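You operate a simulated robot arm through the tools that you are given. There is no shell and no other tool. Be economical: measure what you need, move in short steps, check, and stop when the job is done.

You run a simulated two-armed robot. Do the job below in one go: nothing can be reset, and whatever is moved stays where it is left.

TASK
Put two of the black weights from the counter top on the dark mat. Fetch the tin marked "WAX" from the counter top and set it on the top of the side table. Fetch the blue spool and set it on the red coil. Put the box labelled "tubes" from the bench three top on the window bench top and the box labelled "hooks" on the trolley end of the store counter. Take the grey weight on the bench three top and put it away on the near bench top. Any order will do. Set down upright: tin, blue spool, box.

It is judged by the outcome, as a careful person would: the job done as asked, and still so three seconds after it is handed in. It fails if anything else is knocked over, pushed out of place, dropped, spilled or broken.

THE ROBOT
Two 7-joint arms with two-finger parallel grippers on one trunk, on a base that drives. Base frame: it is fixed to the floor where the robot stands at the start and does not move with it; the origin is under the middle of the robot, x ahead of it, y to its left, z up; the surface under the hand at the start is at about z = 0.85. Readings come in m, degrees, newtons and seconds.
The left shoulder is at the start at [0.02, 0.138, 1.495], the right one opposite. Places, roughly: black weight [0.25, -0.25, 0.75]; blue spool (6x4x6 cm) [0.1, 6.5, 0.8]; blue tin, yellow tin [0.5, -0.25, 1]; dark mat (38x23 cm) [-1.92, 1.28, 0.8]; grey weight [0, 9.25, 0.75]; near bench top [0.4, 3.8, 0.8]; red coil (10x10x2 cm) [0.7, 3.8, 0.8]; tall blue box, tall green box, tall red box [0, 9, 0.75]; top of the side table [1.2, 1.5, 0.8]; trolley end of the store counter [-2.5, 6.8, 0.8]; window bench top [3.9, 6.3, 0.8]. Payload 1.57 kg a hand.
The TCP of each hand is the grasp point between the finger pads, 0.03 m short of the fingertips. In the tool frame z runs along the fingers and y along their closing line. The gripper opens to 0.08 m. The fingers are 0.017 m wide and 0.012 m thick; the gripper's body (0.04 by 0.082 m) begins 0.08 m behind the TCP.
Orientation is that of the tool frame in the base frame, as a unit quaternion [w, x, y, z]. With the fingers straight down and closing along the base's y, the tool's x points along the base's -x, its y along +y and its z along -z.

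THE INTERFACE
- The arms move only by the tool move_arm. It takes "left_rows", "right_rows" or both (then of equal length, played together; a hand with none holds still); each is a list of rows, each a list of 7 numbers: the shift along the tool's x, y, z in m, then the turn, a rotation vector about the tool's x, y, z in rad, then the gripper command, from -1 (shut) to 1 (fully open), values between in proportion. In form: [[dx, dy, dz, wx, wy, wz, claw], ...]. A call has 1 to 8 rows; each row shifts and turns the commanded pose from where the row before left it, along the tool's axes as they then stand. A row lasts 0.2 s, in which the tool goes at most 0.05 m and 8.6 degrees; a call with a longer step from one row to the next is refused whole, and so is a gripper value outside its range. Where a pose cannot be reached the arm comes as near as it can. A force on the tool above 40 N (or 10 N above the force at the start of the call, whichever is more), or a blocked arm, ends the call early, and 0.2 s more pass. The fingers move at their own pace (about 0.045 m/s each) and stop on an object; they squeeze with about 29 N. The grip force told is the motor's: it shows also when the fingers shut on nothing. Time passes only in rows, and 0.2 s behind the last, so rows that do not move let the fingers close. It gives the time, the measured TCP pose, the force on the tool (base axes), the opening and the grip force at its end, in the units of the frame above (readings bear some noise), with the torque about the TCP (base axes, N m) and any sound that the robot's microphone picked up.
- Cameras (640 x 400 px; columns grow to the right, rows downward): "scene" is now at [0.1613, -0.037, 1.3468]; the picture's right is [-0.51, -0.86, 0.00], its down [-0.71, 0.42, -0.56] and it looks along [0.48, -0.28, -0.83] (base axes); focal length 268 px, centre (320, 200). "left" rides on the left gripper at [0.072, 0.007, -0.122] in its tool frame; the picture's right is [-0.09, 1.00, 0.00], its down [-0.84, -0.08, -0.54] and it looks along [-0.54, -0.05, 0.84] (tool axes); focal length 238 px, centre (320, 200). "right" rides on the right gripper at [0.072, -0.007, -0.122] in its tool frame; the picture's right is [0.09, 1.00, 0.00], its down [-0.84, 0.08, -0.54] and it looks along [-0.54, 0.05, 0.84] (tool axes); focal length 238 px, centre (320, 200). There is no depth. A picture from a camera that has moved, and an enlarged one, comes with that camera's place and axes in the base frame and with its lens.
- camera(camera): a new picture of that camera. No time passes.
- move_column(by): slides the trunk up (or, below 0, down) by that many m; the arms and the scene camera ride with it, the base frame stays. It gives what a move gives, with no picture.
- steer(legs): drives the robot by 1 to 6 legs, each [ahead, left, turn to the left] in m, m and degrees, along the robot's own axes; the way and the turn of a leg run together, so that a leg with both is an arc; at most 1.5 m and 180 degrees a leg. The arms and the cameras ride along, it lands a little off, and it stops where it bumps. It gives what a move gives.
- turn_head(pan, tilt): turns the head with the scene camera to pan (to the left, within 60 degrees either way) and tilt (down, from -29 to 69), counted from straight ahead of the robot. It gives what a move gives.
- enlarge(camera, box): a new picture of the part [left, top, right, bottom] of that camera's present view, enlarged. No time passes.
- hand_in(): hands the job in; it is judged then, once.

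Work in short steps. Places have to be worked out from the pictures, the camera data and where the tool is seen: move nearer, look again, correct. Check each grasp and each placing, and mend what went wrong. You have 207 turns and 194 pictures in all, those below and enlarged ones among them. Open the grippers and draw the arms clear of the work before you hand the job in, unless the task says otherwise; then end with one line.

The tools are called after ">>>" as a command line: name --argument value ..., lists and objects as JSON in quotes. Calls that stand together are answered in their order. move_arm: Moves the arms, as the interface text tells. Its arguments: {"type":"object","properties":{"left_rows":{"type":"array"},"right_rows":{"type":"array"}},"required":[]} The other tools are called the same way: move_column (by) slides the trunk up or down; steer (legs) drives the base; turn_head (pan, tilt) turns the head that bears the scene camera; camera (camera) takes a picture; enlarge (camera, box) takes an enlarged picture of a part of a camera's view; hand_in () hands the job in.

At the start:

```text
time: 0.0
left_position: [0.2395, -0.0314, 1.1407]
left_tool_rot: [-0.004, -0.003, 1.0, 0.006]
left_force: [-0.1, -0.4, 0.1]
left_ft_torque: [0.01, 0.01, -0.04]
left_grip_width: 0.0798
left_gripper_force: 0.0
right_position: [0.2314, -0.2615, 1.0962]
right_tool_rot: [0.0, 0.0, 1.0, -0.001]
right_force: [-0.1, -0.1, -0.4]
right_ft_torque: [-0.04, 0.01, 0.0]
right_grip_width: 0.08
right_gripper_force: 0.1
trunk travel left (down, up): [-0.87, 0.37]
robot x, y, heading: [-0.0043, -0.0011, 0.1]
head pan, tilt: [-56.7, 51.4]
```

scene: 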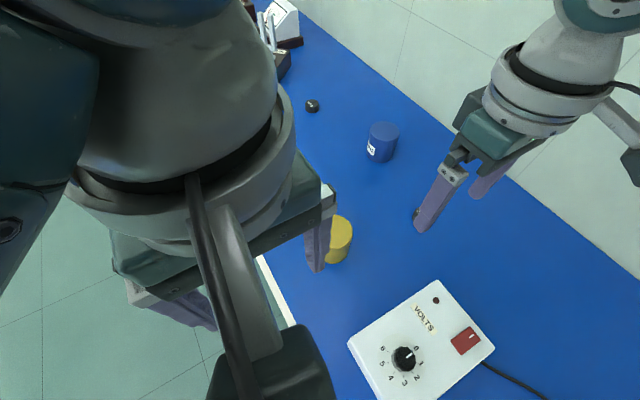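
right: 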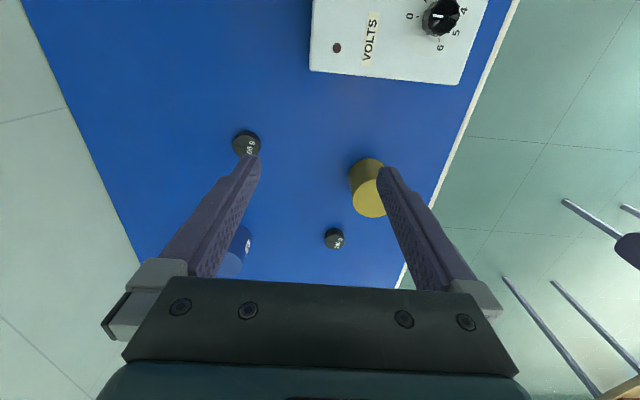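
left: 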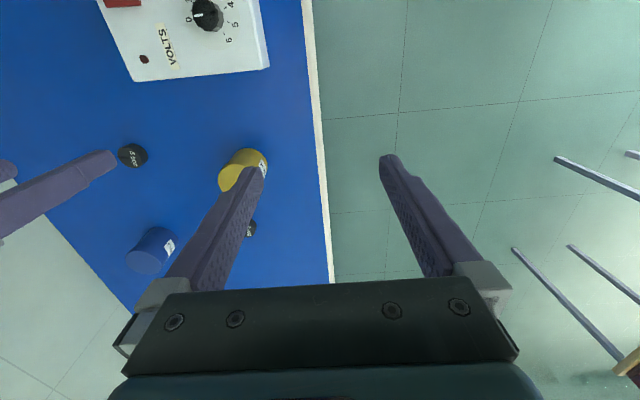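

The counter runs along x on the robot's right, with a yellow tin, a blue tin and several weights. First I'll enlarge the tins and weights to read their labels.

>>> enlarge --camera "right" --box '[200, 100, 400, 290]'

>>> enlarge --camera "scene" --box '[230, 0, 430, 270]'

>>> enlarge --camera "left" --box '[90, 120, 290, 290]'

```text
2.11 times, centred on (300, 195) of right
camera zoom: at [0.1606, -0.2666, 1.2186], right [-0.09, 1.0, 0.0], down [0.84, 0.08, 0.54], along [0.54, 0.05, -0.84], focal length 502 px, centre (362, 210)
```

zoom: 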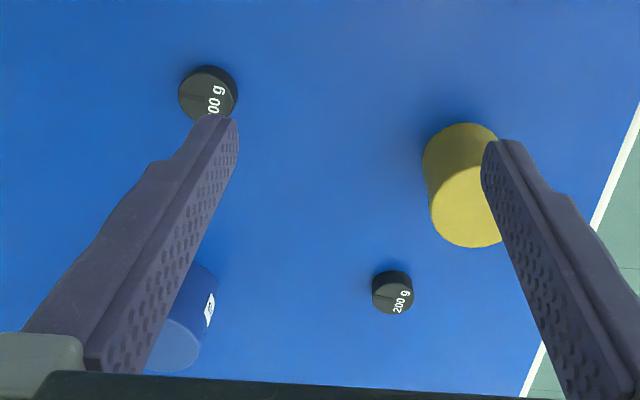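

```text
1.48 times, centred on (330, 135) of scene
camera zoom: at [0.1613, -0.037, 1.3468], right [-0.51, -0.86, 0.0], down [-0.71, 0.42, -0.56], along [0.48, -0.28, -0.83], focal length 397 px, centre (305, 296)
```

zoom: 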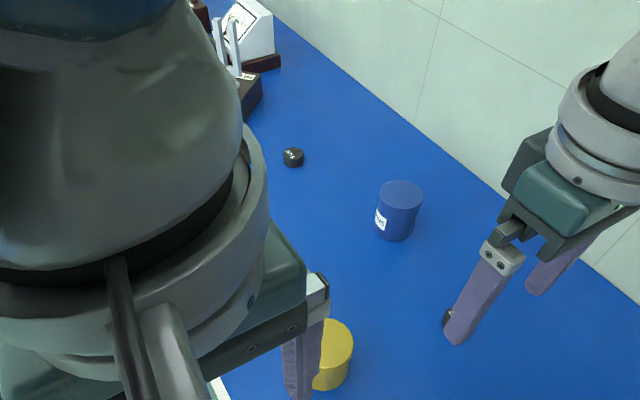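

```text
2.35 times, centred on (190, 205) of left
camera zoom: at [0.1684, -0.0259, 1.2648], right [0.09, 1.0, 0.01], down [0.84, -0.08, 0.54], along [0.53, -0.04, -0.84], focal length 561 px, centre (626, 188)
```

zoom: 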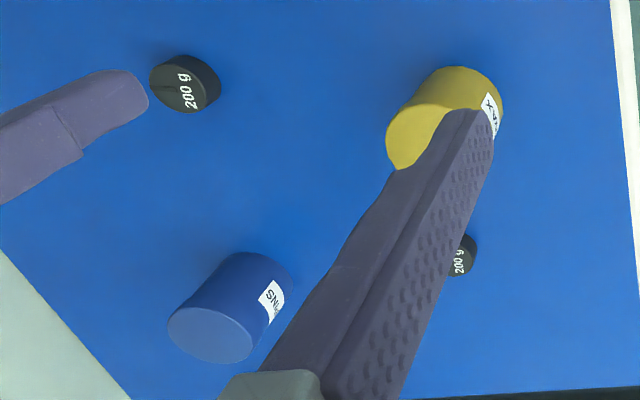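

The yellow tin is marked WAX, at about (0.337,-0.175), and the blue one is marked PINS. There are two 200 g weights at about (0.30,-0.37) and (0.48,-0.21). Next I'll look around the room before driving.

>>> turn_head --pan 0 --tilt 15

>>> camera --camera "scene"

>>> turn_head --pan 60 --tilt 10

>>> camera --camera "scene"

```text
time: 1.3
left_position: [0.2393, -0.0312, 1.1425]
left_tool_rot: [-0.004, -0.003, 1.0, 0.004]
left_force: [0.5, 0.0, -0.8]
left_ft_torque: [0.0, 0.05, 0.02]
left_grip_width: 0.0801
left_gripper_force: 0.1
right_position: [0.2328, -0.2616, 1.0968]
right_tool_rot: [-0.001, 0.0, 1.0, -0.001]
right_force: [0.4, 0.4, -0.2]
right_ft_torque: [-0.04, -0.02, 0.03]
right_grip_width: 0.0797
right_gripper_force: 0.1
trunk travel left (down, up): [-0.87, 0.37]
robot x, y, heading: [-0.0039, 0.0009, 0.2]
head pan, tilt: [0.0, 15.0]
```

```text
187 pictures are left
camera scene: at [0.1933, -0.0011, 1.4081], right [0.0, -1.0, 0.0], down [-0.26, 0.0, -0.97], along [0.97, 0.0, -0.26], focal length 268 px, centre (320, 200)
```

scene: 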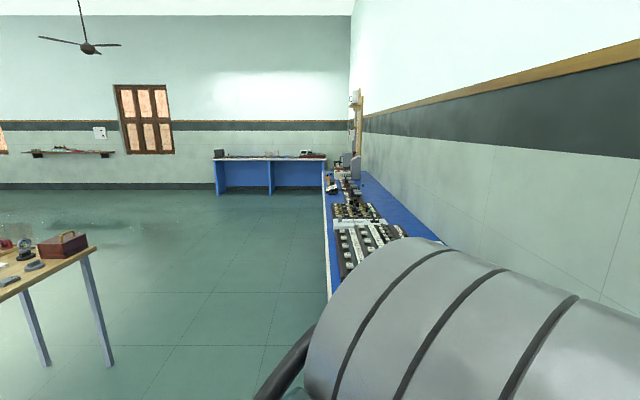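

```text
time: 2.6
left_position: [0.2397, -0.0305, 1.1429]
left_tool_rot: [-0.003, -0.002, 1.0, 0.006]
left_force: [0.4, 0.3, 0.4]
left_ft_torque: [0.01, -0.04, -0.04]
left_grip_width: 0.0802
left_gripper_force: 0.1
right_position: [0.2314, -0.2599, 1.0968]
right_tool_rot: [0.0, 0.0, 1.0, -0.001]
right_force: [0.0, -0.4, -0.4]
right_ft_torque: [0.0, -0.01, 0.0]
right_grip_width: 0.0797
right_gripper_force: 0.1
trunk travel left (down, up): [-0.87, 0.37]
robot x, y, heading: [0.0004, 0.0005, 0.2]
head pan, tilt: [60.0, 10.0]
```

```text
186 pictures are left
camera scene: at [0.1464, 0.0795, 1.4163], right [0.87, -0.5, 0.0], down [-0.09, -0.15, -0.98], along [0.49, 0.85, -0.17], focal length 268 px, centre (320, 200)
```

scene: 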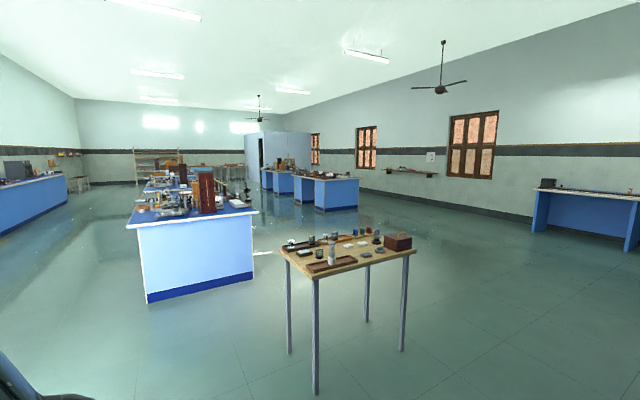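

The room is clear around the robot. I'll drive ahead about 0.38 m along the counter edge and turn right to face it.

>>> steer --legs '[[0.38, 0.0, 0], [0, 0, -90]]'

>>> turn_head --pan 0 --tilt 55

>>> camera --camera "scene"

>>> camera --camera "right"

>>> camera --camera "left"

```text
time: 8.8
left_position: [0.3602, -0.2385, 1.1418]
left_tool_rot: [0.0, 0.698, 0.716, 0.006]
left_force: [1.7, -0.4, 0.7]
left_ft_torque: [-0.01, -0.05, 0.0]
left_grip_width: 0.0801
left_gripper_force: 0.2
right_position: [0.13, -0.2357, 1.097]
right_tool_rot: [0.0, 0.7, 0.714, 0.0]
right_force: [-0.1, 0.3, 0.3]
right_ft_torque: [0.01, -0.01, 0.0]
right_grip_width: 0.0799
right_gripper_force: 0.0
trunk travel left (down, up): [-0.87, 0.37]
robot x, y, heading: [0.3886, 0.002, -89.0]
head pan, tilt: [60.0, 10.0]
```

```text
time: 10.1
left_position: [0.3602, -0.2396, 1.1418]
left_tool_rot: [0.002, 0.698, 0.716, 0.006]
left_force: [-0.6, 1.0, 0.3]
left_ft_torque: [-0.02, 0.02, 0.0]
left_grip_width: 0.0801
left_gripper_force: 0.0
right_position: [0.1298, -0.2366, 1.0966]
right_tool_rot: [-0.001, 0.7, 0.714, -0.001]
right_force: [-0.2, 0.4, -0.1]
right_ft_torque: [-0.03, 0.01, -0.02]
right_grip_width: 0.0799
right_gripper_force: 0.0
trunk travel left (down, up): [-0.87, 0.37]
robot x, y, heading: [0.3889, 0.0013, -88.9]
head pan, tilt: [0.0, 55.0]
```

```text
185 pictures are left
camera scene: at [0.3895, -0.1718, 1.348], right [-1.0, -0.02, 0.0], down [-0.02, 0.82, -0.57], along [0.01, -0.57, -0.82], focal length 268 px, centre (320, 200)
```

scene: 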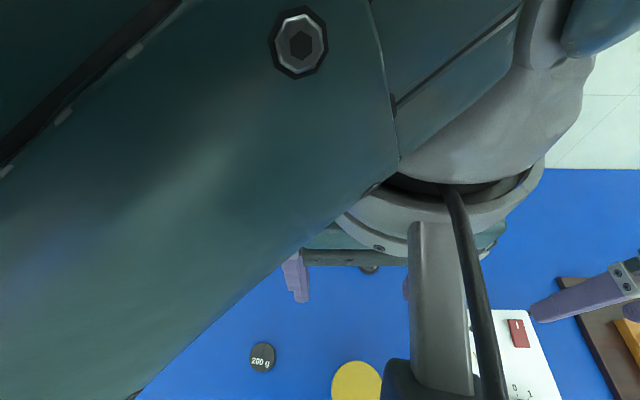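

```text
184 pictures are left
camera right: at [0.1225, -0.1639, 1.2186], right [0.99, 0.11, 0.0], down [0.1, -0.83, 0.54], along [0.06, -0.54, -0.84], focal length 238 px, centre (320, 200)
```

right: 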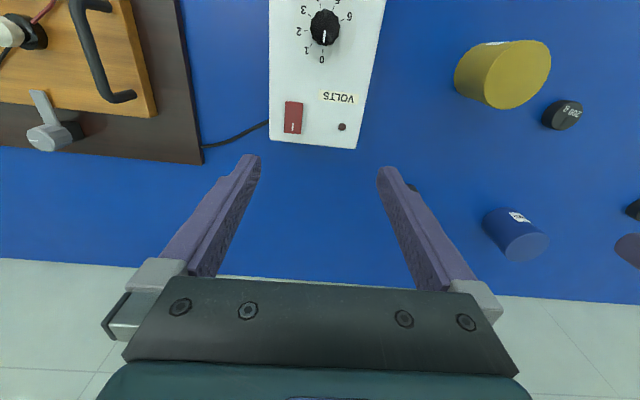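

```text
183 pictures are left
camera left: at [0.3634, -0.1677, 1.2648], right [1.0, -0.07, 0.01], down [-0.06, -0.84, 0.54], along [-0.03, -0.53, -0.84], focal length 238 px, centre (320, 200)
```

left: 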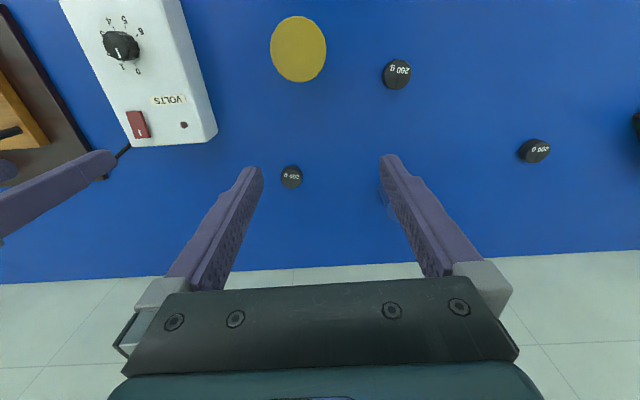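

Three 200 g weights are visible: W1 (0.297,-0.367), W2 (0.481,-0.207) and W3 (0.741,-0.347). I'll move the left hand above W2 and the right hand above W1, staying high.

>>> move_arm --left_rows '[[0.0065, 0.0243, 0, 0, 0, 0, 1], [0.0065, 0.0243, 0, 0, 0, 0, 1], [0.0065, 0.0243, 0, 0, 0, 0, 1], [0.0065, 0.0243, 0, 0, 0, 0, 1], [0.0065, 0.0243, 0, 0, 0, 0, 1], [0, 0, 0.045, 0, 0, 0, 1], [0, 0, 0.045, 0, 0, 0, 1]]' --right_rows '[[-0.026, 0.0335, 0, 0, 0, 0, 1], [-0.026, 0.0335, 0, 0, 0, 0, 1], [-0.026, 0.0335, 0, 0, 0, 0, 1], [-0.026, 0.0335, 0, 0, 0, 0, 1], [-0.026, 0.0335, 0, 0, 0, 0, 1], [0, 0, 0.02, 0, 0, 0, 1], [0, 0, 0.02, 0, 0, 0, 1]]'

>>> camera --camera "right"

>>> camera --camera "left"

```text
time: 11.7
left_position: [0.483, -0.2015, 1.0527]
left_tool_rot: [0.001, 0.699, 0.715, 0.005]
left_force: [0.3, -0.1, -0.6]
left_ft_torque: [0.08, -0.03, -0.01]
left_grip_width: 0.08
left_gripper_force: 0.1
right_position: [0.3033, -0.3641, 1.0545]
right_tool_rot: [-0.001, 0.7, 0.715, -0.001]
right_force: [-1.4, -0.6, -0.4]
right_ft_torque: [0.04, -0.01, -0.01]
right_grip_width: 0.0797
right_gripper_force: 0.0
trunk travel left (down, up): [-0.87, 0.37]
robot x, y, heading: [0.3843, 0.0003, -88.7]
head pan, tilt: [0.0, 55.0]
```

```text
182 pictures are left
camera right: at [0.2957, -0.2914, 1.1773], right [0.99, 0.11, 0.0], down [0.1, -0.83, 0.54], along [0.06, -0.54, -0.84], focal length 238 px, centre (320, 200)
```

right: 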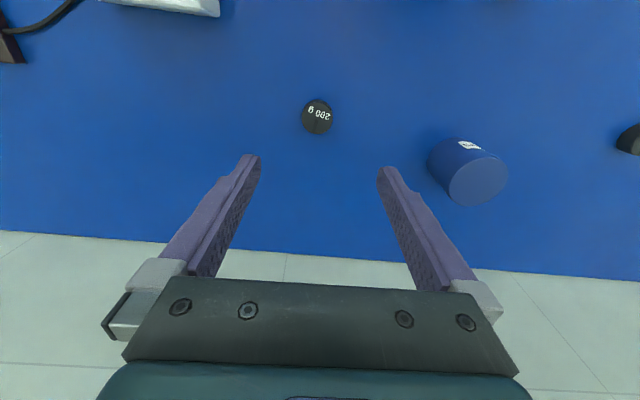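

```text
181 pictures are left
camera left: at [0.4865, -0.1308, 1.1744], right [1.0, -0.07, 0.01], down [-0.06, -0.84, 0.54], along [-0.03, -0.54, -0.84], focal length 238 px, centre (320, 200)
```

left: 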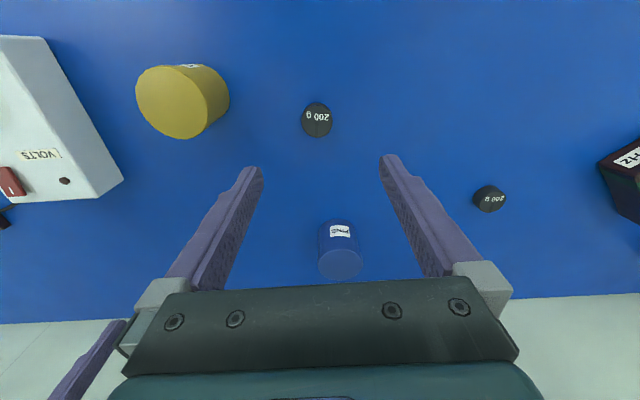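

Refined estimates are W2 at (0.480,-0.2095) and W1 at (0.2995,-0.368). I'll centre both hands and descend to about z=0.90.

>>> move_arm --left_rows '[[-0.008, -0.0034, 0.03, 0, 0, 0, 1], [0, 0, 0.045, 0, 0, 0, 1], [0, 0, 0.045, 0, 0, 0, 1], [0, 0, 0.032, 0, 0, 0, 1], [0, 0, 0, 0, 0, 0, 1]]' --right_rows '[[-0.004, -0.004, 0.03, 0, 0, 0, 1], [0, 0, 0.045, 0, 0, 0, 1], [0, 0, 0.045, 0, 0, 0, 1], [0, 0, 0.034, 0, 0, 0, 1], [0, 0, 0, 0, 0, 0, 1]]'

>>> camera --camera "right"

>>> camera --camera "left"

```text
time: 12.9
left_position: [0.4774, -0.2099, 0.8989]
left_tool_rot: [0.001, 0.699, 0.716, 0.005]
left_force: [0.1, 1.4, 0.0]
left_ft_torque: [0.04, 0.01, -0.01]
left_grip_width: 0.0801
left_gripper_force: 0.1
right_position: [0.2843, -0.3249, 0.9485]
right_tool_rot: [-0.001, 0.7, 0.714, -0.001]
right_force: [0.5, -0.1, 1.1]
right_ft_torque: [-0.01, -0.03, -0.02]
right_grip_width: 0.08
right_gripper_force: 0.1
right hand out of reach, approached as far as the arm can: row 2, 3, 4
trunk travel left (down, up): [-0.87, 0.37]
robot x, y, heading: [0.3871, -0.0029, -89.0]
head pan, tilt: [0.0, 55.0]
```

```text
180 pictures are left
camera right: at [0.2764, -0.2522, 1.0705], right [0.99, 0.11, 0.0], down [0.1, -0.83, 0.54], along [0.06, -0.54, -0.84], focal length 238 px, centre (320, 200)
```

right: 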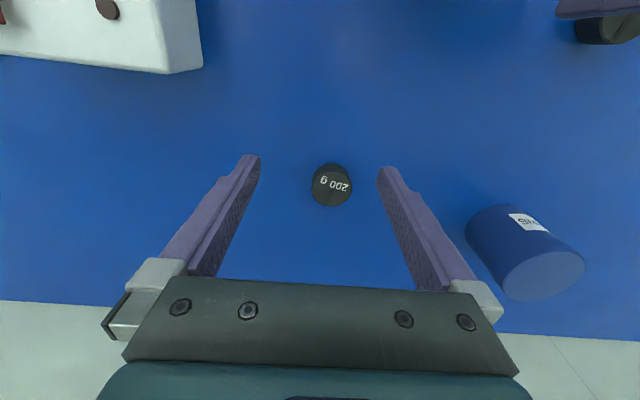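

```text
179 pictures are left
camera left: at [0.4819, -0.1392, 1.0227], right [1.0, -0.07, 0.01], down [-0.06, -0.84, 0.54], along [-0.03, -0.54, -0.84], focal length 238 px, centre (320, 200)
```

left: 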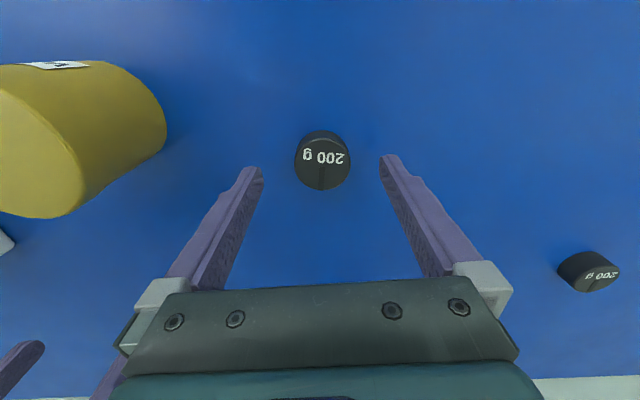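

The left hand is centred over W2 to within about 5 mm. The right hand is out of reach for now. I'll correct the left hand, lower it to about 0.886 and grip W2, lifting the right hand a little meanwhile.

>>> move_arm --left_rows '[[0.005, 0.0015, 0.007, 0, 0, 0, 1], [0, 0, 0.006, 0, 0, 0, 1], [0, 0, 0, 0, 0, 0, -1], [0, 0, 0, 0, 0, 0, -1], [0, 0, 0, 0, 0, 0, -1], [0, 0, 0, 0, 0, 0, -1], [0, 0, 0, 0, 0, 0, -1]]'

>>> camera --camera "left"

```text
time: 14.5
left_position: [0.4794, -0.2044, 0.8877]
left_tool_rot: [0.001, 0.699, 0.715, 0.005]
left_force: [0.2, -0.3, -0.7]
left_ft_torque: [0.01, 0.01, 0.0]
left_grip_width: 0.0389
left_gripper_force: 28.8
right_position: [0.2841, -0.3253, 0.949]
right_tool_rot: [-0.001, 0.7, 0.714, -0.001]
right_force: [-0.2, 0.1, 0.6]
right_ft_torque: [-0.01, 0.0, -0.02]
right_grip_width: 0.0801
right_gripper_force: 0.1
trunk travel left (down, up): [-0.87, 0.37]
robot x, y, heading: [0.3879, 0.0013, -88.5]
head pan, tilt: [0.0, 55.0]
```

```text
178 pictures are left
camera left: at [0.4846, -0.1341, 1.01], right [1.0, -0.07, 0.01], down [-0.06, -0.84, 0.54], along [-0.03, -0.53, -0.84], focal length 238 px, centre (320, 200)
```

left: 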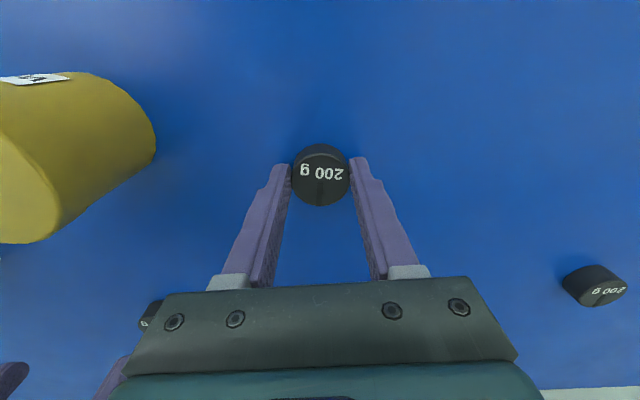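

W2 is gripped (width 0.039). I'll lift both hands and then lower the trunk to get more reach.

>>> move_arm --left_rows '[[0, 0, -0.02, 0, 0, 0, -1], [0, 0, -0.045, 0, 0, 0, -1], [0, 0, -0.045, 0, 0, 0, -1], [0, 0, -0.045, 0, 0, 0, -1], [0, 0, -0.045, 0, 0, 0, -1]]' --right_rows '[[0, 0, -0.025, 0, 0, 0, 1], [0, 0, -0.025, 0, 0, 0, 1], [0, 0, -0.025, 0, 0, 0, 1], [0, 0, -0.025, 0, 0, 0, 1], [0, 0, -0.025, 0, 0, 0, 1]]'

>>> move_column --by -0.13

>>> camera --camera "right"

```text
time: 15.7
left_position: [0.4815, -0.2026, 1.0853]
left_tool_rot: [0.001, 0.698, 0.716, 0.008]
left_force: [0.7, 0.3, -1.4]
left_ft_torque: [-0.01, 0.05, 0.01]
left_grip_width: 0.039
left_gripper_force: 28.8
right_position: [0.2844, -0.3257, 1.0781]
right_tool_rot: [0.0, 0.699, 0.715, -0.001]
right_force: [-0.4, 0.1, -0.3]
right_ft_torque: [-0.04, -0.02, -0.03]
right_grip_width: 0.0803
right_gripper_force: 0.1
trunk travel left (down, up): [-0.87, 0.37]
robot x, y, heading: [0.3877, 0.0032, -88.6]
head pan, tilt: [0.0, 55.0]
```

```text
time: 17.3
left_position: [0.4817, -0.2038, 0.9553]
left_tool_rot: [0.001, 0.698, 0.716, 0.006]
left_force: [0.1, 0.5, -2.8]
left_ft_torque: [0.01, 0.0, -0.01]
left_grip_width: 0.0387
left_gripper_force: 29.3
right_position: [0.286, -0.3264, 0.9466]
right_tool_rot: [0.0, 0.7, 0.714, -0.001]
right_force: [0.3, -0.7, 0.7]
right_ft_torque: [0.0, -0.01, -0.01]
right_grip_width: 0.0802
right_gripper_force: 0.0
trunk travel left (down, up): [-0.74, 0.5]
robot x, y, heading: [0.3853, 0.0022, -88.8]
head pan, tilt: [0.0, 55.0]
```

```text
177 pictures are left
camera right: at [0.2775, -0.2537, 1.0695], right [0.99, 0.11, 0.0], down [0.1, -0.83, 0.54], along [0.06, -0.54, -0.84], focal length 238 px, centre (320, 200)
```

right: 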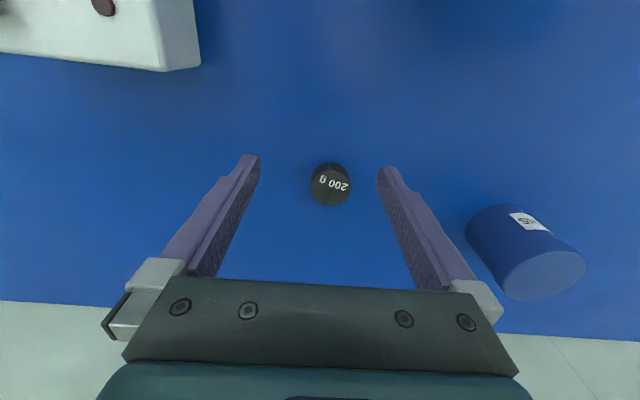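

W1 is at (0.2996,-0.366). I'll move the right hand over it and down to about 0.89.

>>> move_arm --right_rows '[[-0.02, 0.007, 0, 0, 0, 0, 1], [-0.02, 0.0066, 0, 0, 0, 0, 1], [0, 0, 0.03, 0, 0, 0, 1], [0, 0, 0.022, 0, 0, 0, 1], [0, 0, 0, 0, 0, 0, 1]]'

>>> camera --camera "right"

```text
time: 18.5
left_position: [0.481, -0.2036, 0.9555]
left_tool_rot: [0.001, 0.699, 0.715, 0.006]
left_force: [0.6, -1.1, -1.7]
left_ft_torque: [0.05, -0.01, 0.0]
left_grip_width: 0.0389
left_gripper_force: 28.6
right_position: [0.3007, -0.3669, 0.8964]
right_tool_rot: [0.0, 0.7, 0.714, -0.001]
right_force: [-0.4, -0.3, -0.1]
right_ft_torque: [-0.01, 0.01, 0.02]
right_grip_width: 0.0796
right_gripper_force: 0.0
trunk travel left (down, up): [-0.74, 0.5]
robot x, y, heading: [0.383, 0.0008, -88.6]
head pan, tilt: [0.0, 55.0]
```

```text
176 pictures are left
camera right: at [0.2922, -0.2947, 1.0198], right [0.99, 0.11, 0.0], down [0.1, -0.83, 0.54], along [0.06, -0.54, -0.84], focal length 238 px, centre (320, 200)
```

right: 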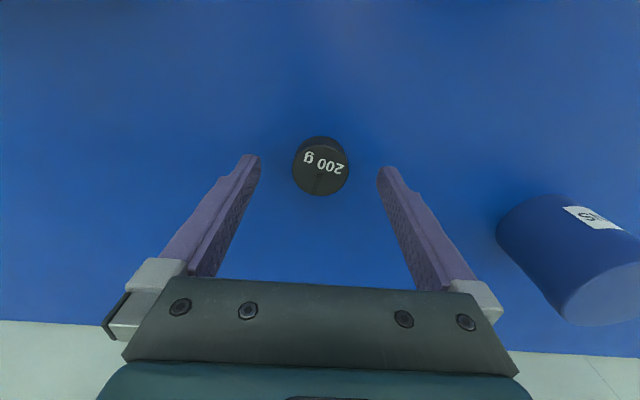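

Good alignment. I'll lower 9 mm, close, and lift.

>>> move_arm --right_rows '[[0.003, 0.0005, 0.009, 0, 0, 0, 1], [0, 0, 0, 0, 0, 0, -1], [0, 0, 0, 0, 0, 0, -1], [0, 0, 0, 0, 0, 0, -1], [0, 0, 0, 0, 0, 0, -1], [0, 0, 0, 0, 0, 0, -1]]'

>>> move_arm --right_rows '[[0, 0, -0.02, 0, 0, 0, -1], [0, 0, -0.04, 0, 0, 0, -1], [0, 0, -0.04, 0, 0, 0, -1]]'

>>> move_column --by 0.2

>>> camera --camera "right"

```text
time: 19.9
left_position: [0.4799, -0.2043, 0.955]
left_tool_rot: [0.0, 0.698, 0.716, 0.006]
left_force: [-0.4, -0.2, -1.5]
left_ft_torque: [0.02, 0.04, 0.04]
left_grip_width: 0.0387
left_gripper_force: 28.8
right_position: [0.3001, -0.3631, 0.888]
right_tool_rot: [-0.001, 0.7, 0.714, 0.0]
right_force: [1.1, -0.1, -0.2]
right_ft_torque: [-0.01, -0.02, 0.01]
right_grip_width: 0.0391
right_gripper_force: 29.2
trunk travel left (down, up): [-0.74, 0.5]
robot x, y, heading: [0.3859, -0.0038, -88.9]
head pan, tilt: [0.0, 55.0]
```

```text
time: 20.7
left_position: [0.4804, -0.2032, 0.9544]
left_tool_rot: [0.001, 0.699, 0.715, 0.007]
left_force: [-0.2, 0.1, -2.4]
left_ft_torque: [0.04, -0.03, -0.04]
left_grip_width: 0.0386
left_gripper_force: 29.1
right_position: [0.2976, -0.362, 0.9858]
right_tool_rot: [-0.001, 0.699, 0.715, 0.0]
right_force: [0.2, 0.2, -1.7]
right_ft_torque: [0.03, 0.0, -0.01]
right_grip_width: 0.0386
right_gripper_force: 28.8
trunk travel left (down, up): [-0.74, 0.5]
robot x, y, heading: [0.3817, -0.0031, -88.8]
head pan, tilt: [0.0, 55.0]
```

```text
time: 22.8
left_position: [0.4819, -0.2034, 1.1549]
left_tool_rot: [0.0, 0.699, 0.715, 0.006]
left_force: [-0.6, -0.3, -2.6]
left_ft_torque: [0.04, 0.03, -0.02]
left_grip_width: 0.0388
left_gripper_force: 28.7
right_position: [0.2983, -0.3618, 1.1859]
right_tool_rot: [0.0, 0.7, 0.714, -0.002]
right_force: [-0.3, -0.3, -1.8]
right_ft_torque: [0.0, 0.0, 0.0]
right_grip_width: 0.0385
right_gripper_force: 29.0
trunk travel left (down, up): [-0.94, 0.3]
robot x, y, heading: [0.3865, -0.001, -88.5]
head pan, tilt: [0.0, 55.0]
```

```text
175 pictures are left
camera right: at [0.2903, -0.2901, 1.3084], right [0.99, 0.11, 0.0], down [0.1, -0.84, 0.54], along [0.06, -0.54, -0.84], focal length 238 px, centre (320, 200)
```

right: 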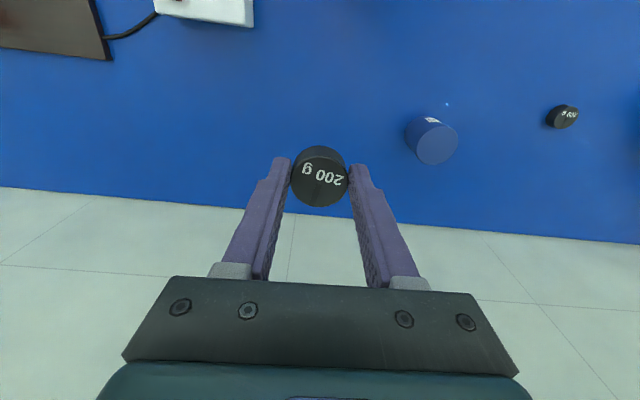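

Both weights are held. I'll back off 0.9 m, turn to face -x, and look toward the mat.

>>> steer --legs '[[-0.9, 0, 0], [0, 0, -91.3]]'

>>> turn_head --pan 0 --tilt 15

>>> camera --camera "scene"

```text
time: 31.4
left_position: [0.1735, 0.8114, 1.1544]
left_tool_rot: [0.006, 1.0, 0.012, 0.004]
left_force: [-0.4, -0.4, -2.2]
left_ft_torque: [-0.01, -0.01, 0.05]
left_grip_width: 0.0391
left_gripper_force: 28.9
right_position: [0.0151, 0.9941, 1.1855]
right_tool_rot: [0.0, 1.0, 0.008, 0.0]
right_force: [0.2, -0.5, -1.0]
right_ft_torque: [-0.04, -0.02, -0.01]
right_grip_width: 0.0389
right_gripper_force: 29.3
trunk travel left (down, up): [-0.94, 0.3]
robot x, y, heading: [0.3766, 0.9033, -179.1]
head pan, tilt: [0.0, 55.0]
```

```text
time: 32.4
left_position: [0.1721, 0.8116, 1.155]
left_tool_rot: [0.005, 1.0, 0.012, 0.004]
left_force: [0.5, -0.5, -2.2]
left_ft_torque: [-0.03, -0.04, -0.01]
left_grip_width: 0.0388
left_gripper_force: 29.1
right_position: [0.0152, 0.994, 1.1867]
right_tool_rot: [-0.001, 1.0, 0.009, 0.0]
right_force: [-0.1, -0.2, -2.5]
right_ft_torque: [0.01, -0.04, 0.0]
right_grip_width: 0.0387
right_gripper_force: 29.1
trunk travel left (down, up): [-0.94, 0.3]
robot x, y, heading: [0.3826, 0.9076, -179.0]
head pan, tilt: [0.0, 15.0]
```

```text
174 pictures are left
camera scene: at [0.185, 0.9013, 1.478], right [-0.02, 1.0, 0.0], down [0.26, 0.0, -0.97], along [-0.97, -0.02, -0.26], focal length 268 px, centre (320, 200)
```

scene: 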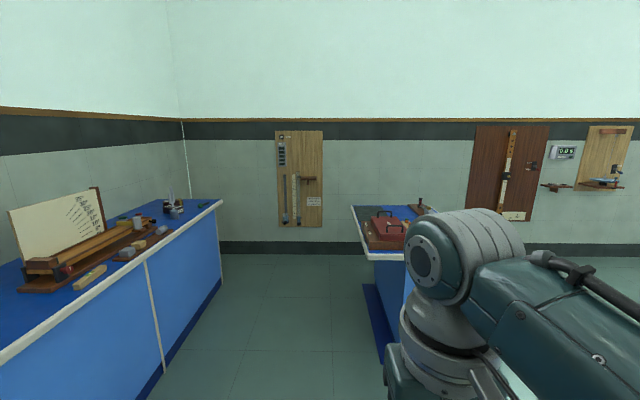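

The mat's bench starts around x≈-1.1, with its near edge at y≈1.1. I'll drive down the aisle at y≈0.6 to x≈-1.9 and turn right to face it (+y).

>>> steer --legs '[[0.5, 0.27, 0], [0.9, 0, 0], [0.89, 0, 0], [0, 0, -90.5]]'

>>> turn_head --pan 0 --tilt 40

>>> camera --camera "scene"

>>> camera --camera "left"

```text
time: 48.2
left_position: [-1.9952, 0.7863, 1.1552]
left_tool_rot: [0.005, 0.707, -0.707, -0.001]
left_force: [-0.4, 0.2, -1.4]
left_ft_torque: [-0.03, -0.04, 0.01]
left_grip_width: 0.0385
left_gripper_force: 28.7
right_position: [-1.8071, 0.9409, 1.1859]
right_tool_rot: [0.0, -0.705, 0.709, 0.0]
right_force: [0.2, -0.9, -1.8]
right_ft_torque: [0.01, -0.03, -0.03]
right_grip_width: 0.0386
right_gripper_force: 29.7
trunk travel left (down, up): [-0.94, 0.3]
robot x, y, heading: [-1.9087, 0.5784, 90.0]
head pan, tilt: [0.0, 15.0]
```

```text
time: 49.1
left_position: [-1.995, 0.7858, 1.1554]
left_tool_rot: [0.006, 0.707, -0.707, -0.001]
left_force: [-0.1, 0.0, -1.7]
left_ft_torque: [0.01, 0.02, 0.0]
left_grip_width: 0.0386
left_gripper_force: 29.0
right_position: [-1.8082, 0.9396, 1.1865]
right_tool_rot: [0.0, -0.705, 0.709, 0.0]
right_force: [0.3, -0.6, -1.1]
right_ft_torque: [-0.02, -0.01, 0.01]
right_grip_width: 0.0384
right_gripper_force: 29.5
trunk travel left (down, up): [-0.94, 0.3]
robot x, y, heading: [-1.9069, 0.5797, 89.9]
head pan, tilt: [0.0, 40.0]
```

```text
173 pictures are left
camera scene: at [-1.9049, 0.763, 1.4386], right [1.0, -0.01, 0.0], down [0.0, -0.64, -0.77], along [0.0, 0.77, -0.64], focal length 268 px, centre (320, 200)
```

scene: 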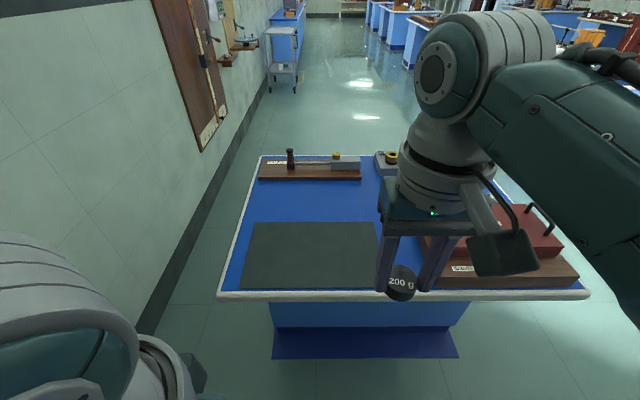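

```text
172 pictures are left
camera left: at [-2.0013, 0.7158, 1.2776], right [-1.0, 0.09, 0.01], down [0.08, 0.84, 0.54], along [0.04, 0.53, -0.84], focal length 238 px, centre (320, 200)
```

left: 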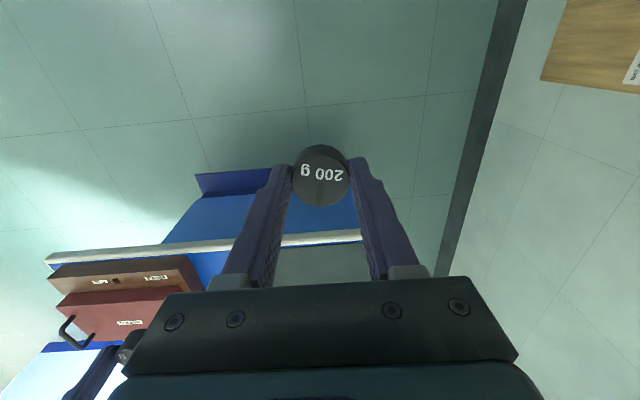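

The mat centre is about (-1.937,1.25), spanning x -2.12 to -1.75 and y 1.13 to 1.36, with its surface near 0.84. I'll drive ahead 0.43 m toward it.

>>> steer --legs '[[0.43, 0.02, 0]]'

>>> move_column --by -0.1

>>> camera --camera "left"

>>> camera --camera "right"

```text
time: 51.7
left_position: [-2.0067, 1.2131, 1.1544]
left_tool_rot: [-0.007, -0.701, 0.713, 0.002]
left_force: [-0.4, -1.0, -1.5]
left_ft_torque: [-0.03, 0.01, 0.0]
left_grip_width: 0.0388
left_gripper_force: 28.5
right_position: [-1.8157, 1.3657, 1.1844]
right_tool_rot: [0.0, -0.699, 0.715, -0.001]
right_force: [-0.4, -0.2, -1.9]
right_ft_torque: [-0.03, 0.01, -0.01]
right_grip_width: 0.0387
right_gripper_force: 29.5
trunk travel left (down, up): [-0.94, 0.3]
robot x, y, heading: [-1.9191, 1.0033, 88.8]
head pan, tilt: [0.0, 40.0]
```

```text
time: 53.0
left_position: [-2.0059, 1.2138, 1.0558]
left_tool_rot: [-0.007, -0.7, 0.714, 0.001]
left_force: [-0.3, -0.3, -1.9]
left_ft_torque: [-0.03, 0.0, -0.01]
left_grip_width: 0.039
left_gripper_force: 29.0
right_position: [-1.8153, 1.3636, 1.0866]
right_tool_rot: [0.0, -0.699, 0.715, -0.001]
right_force: [-0.3, 0.2, -0.9]
right_ft_torque: [-0.01, -0.02, -0.01]
right_grip_width: 0.0387
right_gripper_force: 29.0
trunk travel left (down, up): [-0.84, 0.4]
robot x, y, heading: [-1.9191, 1.0056, 88.7]
head pan, tilt: [0.0, 40.0]
```

```text
171 pictures are left
camera left: at [-2.0125, 1.1431, 1.1776], right [-0.99, 0.11, 0.01], down [0.1, 0.84, 0.53], along [0.05, 0.53, -0.84], focal length 238 px, centre (320, 200)
```

left: 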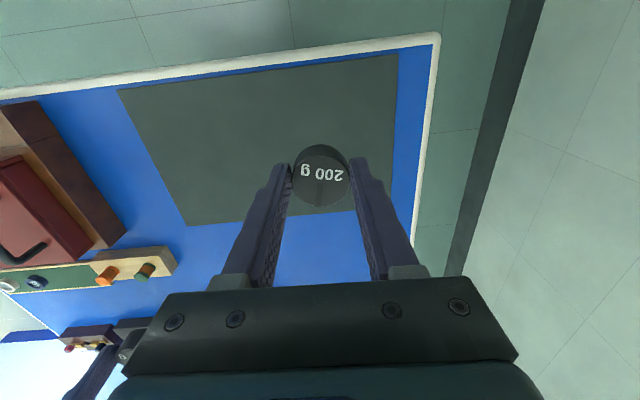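

```text
170 pictures are left
camera right: at [-1.8105, 1.2927, 1.2083], right [-1.0, -0.07, 0.0], down [-0.06, 0.84, 0.54], along [-0.04, 0.54, -0.84], focal length 238 px, centre (320, 200)
```

right: 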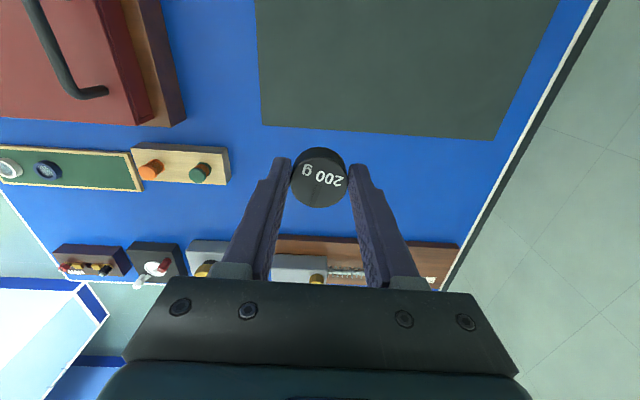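

The mat spans x ≈ -2.11 to -1.74 and y ≈ 1.16 to 1.39. I'll bring the right weight back toward the robot and lower both.

>>> move_arm --left_rows '[[-0.01, 0, 0, 0, 0, 0, -1], [0, 0, 0, 0, 0, 0, -1], [0, 0, 0, 0, 0, 0, -1], [0, 0, 0.04, 0, 0, 0, -1], [0, 0, 0.04, 0, 0, 0, -1], [0, 0, 0.04, 0, 0, 0, -1], [0, 0, 0.02, 0, 0, 0, -1]]' --right_rows '[[0.037, 0.007, 0, 0, 0, 0, -1], [0.037, 0.007, 0, 0, 0, 0, -1], [0.036, 0.006, 0, 0, 0, 0, -1], [0, 0, 0.045, 0, 0, 0, -1], [0, 0, 0.045, 0, 0, 0, -1], [0, 0, 0.045, 0, 0, 0, -1], [0, 0, 0.035, 0, 0, 0, -1]]'

>>> camera --camera "left"

>>> camera --camera "right"

```text
time: 54.6
left_position: [-2.0084, 1.2239, 0.9143]
left_tool_rot: [-0.007, -0.701, 0.713, 0.0]
left_force: [0.9, -0.2, -2.1]
left_ft_torque: [0.0, -0.01, 0.01]
left_grip_width: 0.0389
left_gripper_force: 29.3
right_position: [-1.8392, 1.257, 0.9144]
right_tool_rot: [0.0, -0.699, 0.715, -0.001]
right_force: [0.7, 0.3, -1.9]
right_ft_torque: [-0.01, 0.02, 0.0]
right_grip_width: 0.0387
right_gripper_force: 28.7
trunk travel left (down, up): [-0.84, 0.4]
robot x, y, heading: [-1.925, 1.0067, 88.7]
head pan, tilt: [0.0, 40.0]
```

```text
169 pictures are left
camera left: at [-2.015, 1.1533, 1.0374], right [-0.99, 0.11, 0.01], down [0.1, 0.84, 0.53], along [0.05, 0.53, -0.84], focal length 238 px, centre (320, 200)
```

left: 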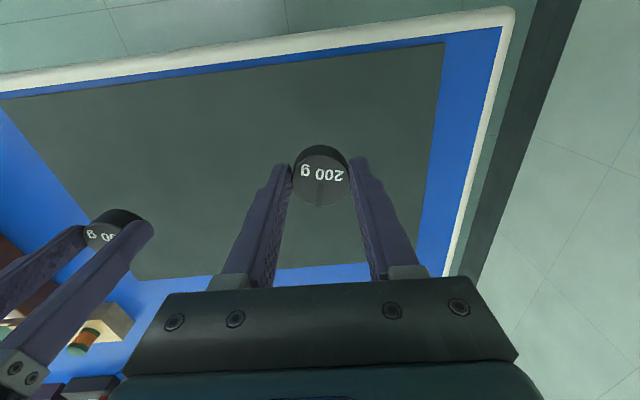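

```text
168 pictures are left
camera right: at [-1.8337, 1.185, 1.037], right [-1.0, -0.07, 0.0], down [-0.06, 0.84, 0.54], along [-0.04, 0.54, -0.84], focal length 238 px, centre (320, 200)
```

right: 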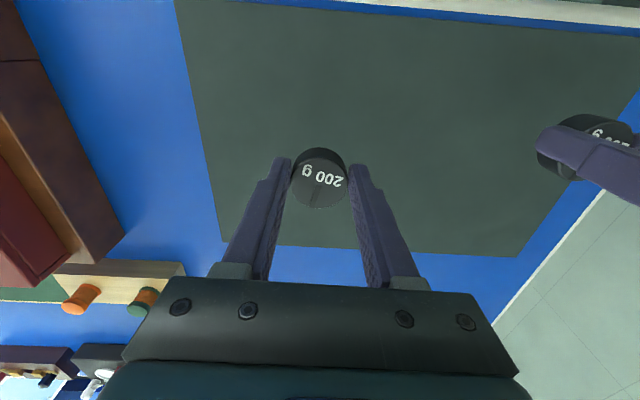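

Both are well over the mat. I'll descend slowly until contact.

>>> move_arm --left_rows '[[0, 0, 0.01, 0, 0, 0, -1], [0, 0, 0.008, 0, 0, 0, -1], [0, 0, 0.005, 0, 0, 0, -1], [0, 0, 0, 0, 0, 0, -1]]' --right_rows '[[0, 0, 0.01, 0, 0, 0, -1], [0, 0, 0.008, 0, 0, 0, -1], [0, 0, 0.005, 0, 0, 0, -1], [0, 0, 0, 0, 0, 0, -1]]'

```text
time: 55.6
left_position: [-2.0066, 1.2226, 0.8929]
left_tool_rot: [-0.007, -0.701, 0.714, 0.001]
left_force: [-0.4, -0.9, -0.9]
left_ft_torque: [-0.01, 0.05, 0.0]
left_grip_width: 0.0385
left_gripper_force: 29.1
right_position: [-1.8378, 1.2549, 0.8914]
right_tool_rot: [0.0, -0.699, 0.716, 0.0]
right_force: [-0.6, -0.4, -1.7]
right_ft_torque: [-0.04, -0.01, -0.02]
right_grip_width: 0.0386
right_gripper_force: 28.6
trunk travel left (down, up): [-0.84, 0.4]
robot x, y, heading: [-1.9211, 1.0043, 88.8]
head pan, tilt: [0.0, 40.0]
```

>>> move_arm --left_rows '[[0, 0, 0.003, 0, 0, 0, -1], [0, 0, 0.003, 0, 0, 0, -1], [0, 0, 0.003, 0, 0, 0, -1], [0, 0, 0.003, 0, 0, 0, -1]]' --right_rows '[[0, 0, 0.003, 0, 0, 0, -1], [0, 0, 0.003, 0, 0, 0, -1], [0, 0, 0.003, 0, 0, 0, -1], [0, 0, 0.003, 0, 0, 0, -1]]'

```text
time: 56.6
left_position: [-2.0074, 1.2234, 0.8808]
left_tool_rot: [-0.006, -0.701, 0.713, 0.001]
left_force: [-0.5, 0.5, -2.2]
left_ft_torque: [0.03, -0.02, 0.01]
left_grip_width: 0.039
left_gripper_force: 28.8
right_position: [-1.8374, 1.2537, 0.8805]
right_tool_rot: [0.001, -0.699, 0.715, -0.001]
right_force: [0.4, 0.2, -0.9]
right_ft_torque: [-0.01, -0.04, -0.02]
right_grip_width: 0.0386
right_gripper_force: 28.9
trunk travel left (down, up): [-0.84, 0.4]
robot x, y, heading: [-1.9228, 1.0035, 88.7]
head pan, tilt: [0.0, 40.0]
```

No contact yet, so the surface must be nearer 0.82. I'll keep descending in small steps.

>>> move_arm --left_rows '[[0, 0, 0.004, 0, 0, 0, -1], [0, 0, 0.004, 0, 0, 0, -1], [0, 0, 0.003, 0, 0, 0, -1], [0, 0, 0.003, 0, 0, 0, -1], [0, 0, 0.003, 0, 0, 0, -1], [0, 0, 0.003, 0, 0, 0, -1]]' --right_rows '[[0, 0, 0.004, 0, 0, 0, -1], [0, 0, 0.004, 0, 0, 0, -1], [0, 0, 0.003, 0, 0, 0, -1], [0, 0, 0.003, 0, 0, 0, -1], [0, 0, 0.003, 0, 0, 0, -1], [0, 0, 0.003, 0, 0, 0, -1]]'

>>> camera --camera "scene"

```text
time: 58.0
left_position: [-2.0089, 1.2212, 0.8605]
left_tool_rot: [-0.006, -0.7, 0.714, 0.001]
left_force: [0.0, -0.3, -1.6]
left_ft_torque: [-0.04, -0.02, -0.01]
left_grip_width: 0.0387
left_gripper_force: 28.6
right_position: [-1.8328, 1.2486, 0.8691]
right_tool_rot: [0.0, -0.699, 0.715, -0.002]
right_force: [0.4, 0.0, -1.9]
right_ft_torque: [-0.02, -0.02, 0.01]
right_grip_width: 0.0385
right_gripper_force: 29.2
right hand out of reach, approached as far as the arm can: row 3, 5
trunk travel left (down, up): [-0.84, 0.4]
robot x, y, heading: [-1.9199, 1.0065, 88.5]
head pan, tilt: [0.0, 40.0]
```

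```text
167 pictures are left
camera scene: at [-1.9153, 1.1887, 1.3386], right [1.0, -0.02, 0.0], down [-0.01, -0.64, -0.77], along [0.02, 0.77, -0.64], focal length 268 px, centre (320, 200)
```

scene: 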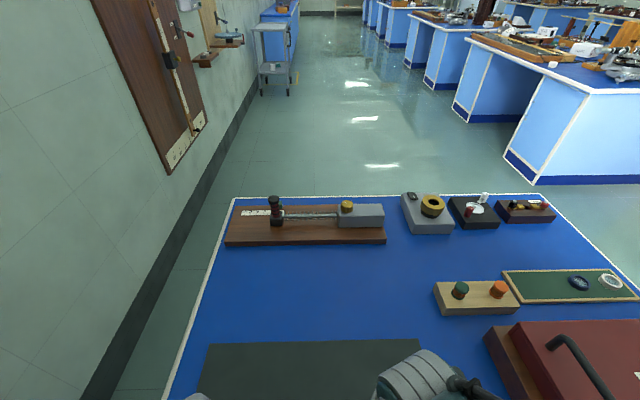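

The right arm is at its reach limit. I'll raise both arms 5 cm and lower the trunk 5 cm, which gains reach at the same height.

>>> move_arm --left_rows '[[0, 0, -0.02, 0, 0, 0, -1], [0, 0, -0.03, 0, 0, 0, -1]]' --right_rows '[[0, 0, -0.03, 0, 0, 0, -1], [0, 0, -0.03, 0, 0, 0, -1]]'

>>> move_column --by -0.05

>>> move_arm --left_rows '[[0, 0, 0.003, 0, 0, 0, -1], [0, 0, 0.003, 0, 0, 0, -1], [0, 0, 0.003, 0, 0, 0, -1], [0, 0, 0.003, 0, 0, 0, -1], [0, 0, 0.002, 0, 0, 0, -1], [0, 0, 0, 0, 0, 0, -1]]' --right_rows '[[0, 0, 0.003, 0, 0, 0, -1], [0, 0, 0.003, 0, 0, 0, -1], [0, 0, 0.003, 0, 0, 0, -1], [0, 0, 0.003, 0, 0, 0, -1], [0, 0, 0.002, 0, 0, 0, -1], [0, 0, 0, 0, 0, 0, -1]]'

```text
time: 58.6
left_position: [-2.0078, 1.2231, 0.9117]
left_tool_rot: [-0.006, -0.701, 0.713, 0.001]
left_force: [0.6, 0.0, -0.6]
left_ft_torque: [0.03, 0.01, 0.04]
left_grip_width: 0.0387
left_gripper_force: 29.2
right_position: [-1.8323, 1.2486, 0.9256]
right_tool_rot: [-0.001, -0.699, 0.715, -0.002]
right_force: [-0.4, 0.5, -1.4]
right_ft_torque: [-0.01, 0.02, 0.01]
right_grip_width: 0.0387
right_gripper_force: 28.7
trunk travel left (down, up): [-0.84, 0.4]
robot x, y, heading: [-1.9208, 1.0034, 88.8]
head pan, tilt: [0.0, 40.0]
```

```text
time: 59.5
left_position: [-2.0082, 1.2236, 0.8617]
left_tool_rot: [-0.006, -0.701, 0.713, 0.002]
left_force: [-0.1, -0.3, -1.3]
left_ft_torque: [0.01, -0.02, 0.0]
left_grip_width: 0.0386
left_gripper_force: 28.9
right_position: [-1.831, 1.2492, 0.875]
right_tool_rot: [0.001, -0.699, 0.715, -0.001]
right_force: [-0.4, 0.1, -1.6]
right_ft_torque: [0.01, -0.01, 0.01]
right_grip_width: 0.0386
right_gripper_force: 28.7
trunk travel left (down, up): [-0.79, 0.45]
robot x, y, heading: [-1.9158, 1.005, 88.5]
head pan, tilt: [0.0, 40.0]
```

```text
time: 60.9
left_position: [-2.0083, 1.2234, 0.8471]
left_tool_rot: [-0.006, -0.701, 0.713, 0.001]
left_force: [-0.2, 0.7, -2.4]
left_ft_torque: [0.01, 0.01, 0.04]
left_grip_width: 0.0386
left_gripper_force: 28.5
right_position: [-1.8329, 1.2498, 0.8613]
right_tool_rot: [0.001, -0.699, 0.715, -0.001]
right_force: [-0.5, 1.1, -3.0]
right_ft_torque: [0.01, 0.03, 0.01]
right_grip_width: 0.0388
right_gripper_force: 28.9
trunk travel left (down, up): [-0.79, 0.45]
robot x, y, heading: [-1.9239, 1.0028, 88.7]
head pan, tilt: [0.0, 40.0]
```

Still free. The listed mat height is 0.80, so contact should come near 0.838. I'll continue carefully.

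>>> move_arm --left_rows '[[0, 0, 0.003, 0, 0, 0, -1], [0, 0, 0.003, 0, 0, 0, -1], [0, 0, 0.002, 0, 0, 0, -1], [0, 0, 0.002, 0, 0, 0, -1], [0, 0, 0, 0, 0, 0, -1]]' --right_rows '[[0, 0, 0.006, 0, 0, 0, -1], [0, 0, 0.006, 0, 0, 0, -1], [0, 0, 0.006, 0, 0, 0, -1], [0, 0, 0.004, 0, 0, 0, -1], [0, 0, 0, 0, 0, 0, -1]]'

>>> camera --camera "left"

```text
time: 62.1
left_position: [-2.0077, 1.2241, 0.8377]
left_tool_rot: [-0.005, -0.701, 0.713, 0.001]
left_force: [-4.3, -3.6, 25.6]
left_ft_torque: [0.03, 0.02, 0.03]
left_grip_width: 0.0388
left_gripper_force: 29.1
right_position: [-1.83, 1.2508, 0.84]
right_tool_rot: [0.002, -0.699, 0.715, 0.0]
right_force: [2.0, -6.7, 24.4]
right_ft_torque: [-0.02, -0.06, -0.07]
right_grip_width: 0.0388
right_gripper_force: 29.0
trunk travel left (down, up): [-0.79, 0.45]
robot x, y, heading: [-1.9209, 1.0014, 88.7]
head pan, tilt: [0.0, 40.0]
```

```text
166 pictures are left
camera left: at [-2.0141, 1.1528, 0.9612], right [-0.99, 0.11, 0.01], down [0.1, 0.84, 0.54], along [0.05, 0.53, -0.84], focal length 238 px, centre (320, 200)
```

left: 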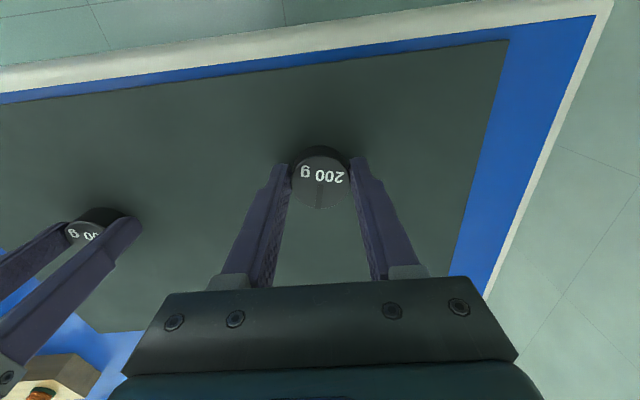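

Both are in contact with the mat at z≈0.80. I'll release, then lift.

>>> move_arm --left_rows '[[0, 0, -0.002, 0, 0, 0, -1], [0, 0, 0, 0, 0, 0, 1], [0, 0, 0, 0, 0, 0, 1], [0, 0, 0, 0, 0, 0, 1], [0, 0, -0.03, 0, 0, 0, 1], [0, 0, -0.045, 0, 0, 0, 1], [0, 0, -0.045, 0, 0, 0, 1], [0, 0, -0.045, 0, 0, 0, 1]]' --right_rows '[[0, 0, -0.002, 0, 0, 0, -1], [0, 0, 0, 0, 0, 0, 1], [0, 0, 0, 0, 0, 0, 1], [0, 0, 0, 0, 0, 0, 1], [0, 0, -0.03, 0, 0, 0, 1], [0, 0, -0.045, 0, 0, 0, 1], [0, 0, -0.045, 0, 0, 0, 1], [0, 0, -0.045, 0, 0, 0, 1]]'

>>> move_column --by 0.18

>>> camera --camera "left"

```text
time: 63.9
left_position: [-2.0078, 1.2228, 1.0033]
left_tool_rot: [-0.007, -0.701, 0.713, 0.0]
left_force: [0.4, -1.0, -0.3]
left_ft_torque: [0.02, 0.04, 0.01]
left_grip_width: 0.0799
left_gripper_force: 0.0
right_position: [-1.833, 1.2492, 1.0087]
right_tool_rot: [0.0, -0.699, 0.715, -0.001]
right_force: [0.9, 0.1, -0.3]
right_ft_torque: [-0.02, 0.0, -0.03]
right_grip_width: 0.0802
right_gripper_force: 0.0
trunk travel left (down, up): [-0.79, 0.45]
robot x, y, heading: [-1.9205, 1.0082, 88.7]
head pan, tilt: [0.0, 40.0]
```

```text
time: 65.9
left_position: [-2.0064, 1.223, 1.184]
left_tool_rot: [-0.006, -0.701, 0.713, 0.001]
left_force: [0.1, -0.8, 0.3]
left_ft_torque: [0.0, -0.01, 0.03]
left_grip_width: 0.0798
left_gripper_force: 0.1
right_position: [-1.8324, 1.2499, 1.1877]
right_tool_rot: [0.001, -0.699, 0.715, 0.0]
right_force: [0.1, 0.0, 1.3]
right_ft_torque: [-0.02, -0.02, -0.02]
right_grip_width: 0.0804
right_gripper_force: 0.0
trunk travel left (down, up): [-0.97, 0.27]
robot x, y, heading: [-1.9203, 1.0035, 88.6]
head pan, tilt: [0.0, 40.0]
```

```text
165 pictures are left
camera left: at [-2.0139, 1.1523, 1.3069], right [-0.99, 0.11, 0.01], down [0.1, 0.84, 0.53], along [0.05, 0.53, -0.84], focal length 238 px, centre (320, 200)
```

left: 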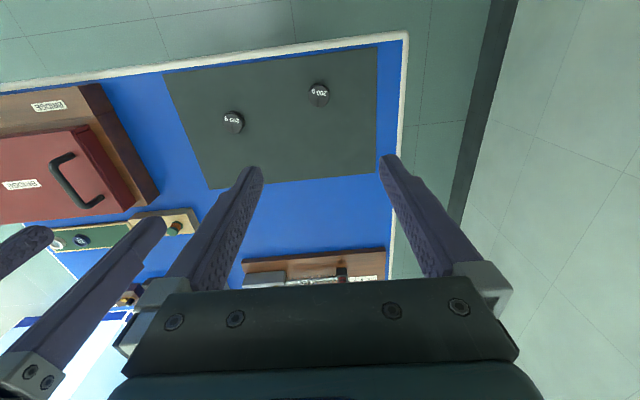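

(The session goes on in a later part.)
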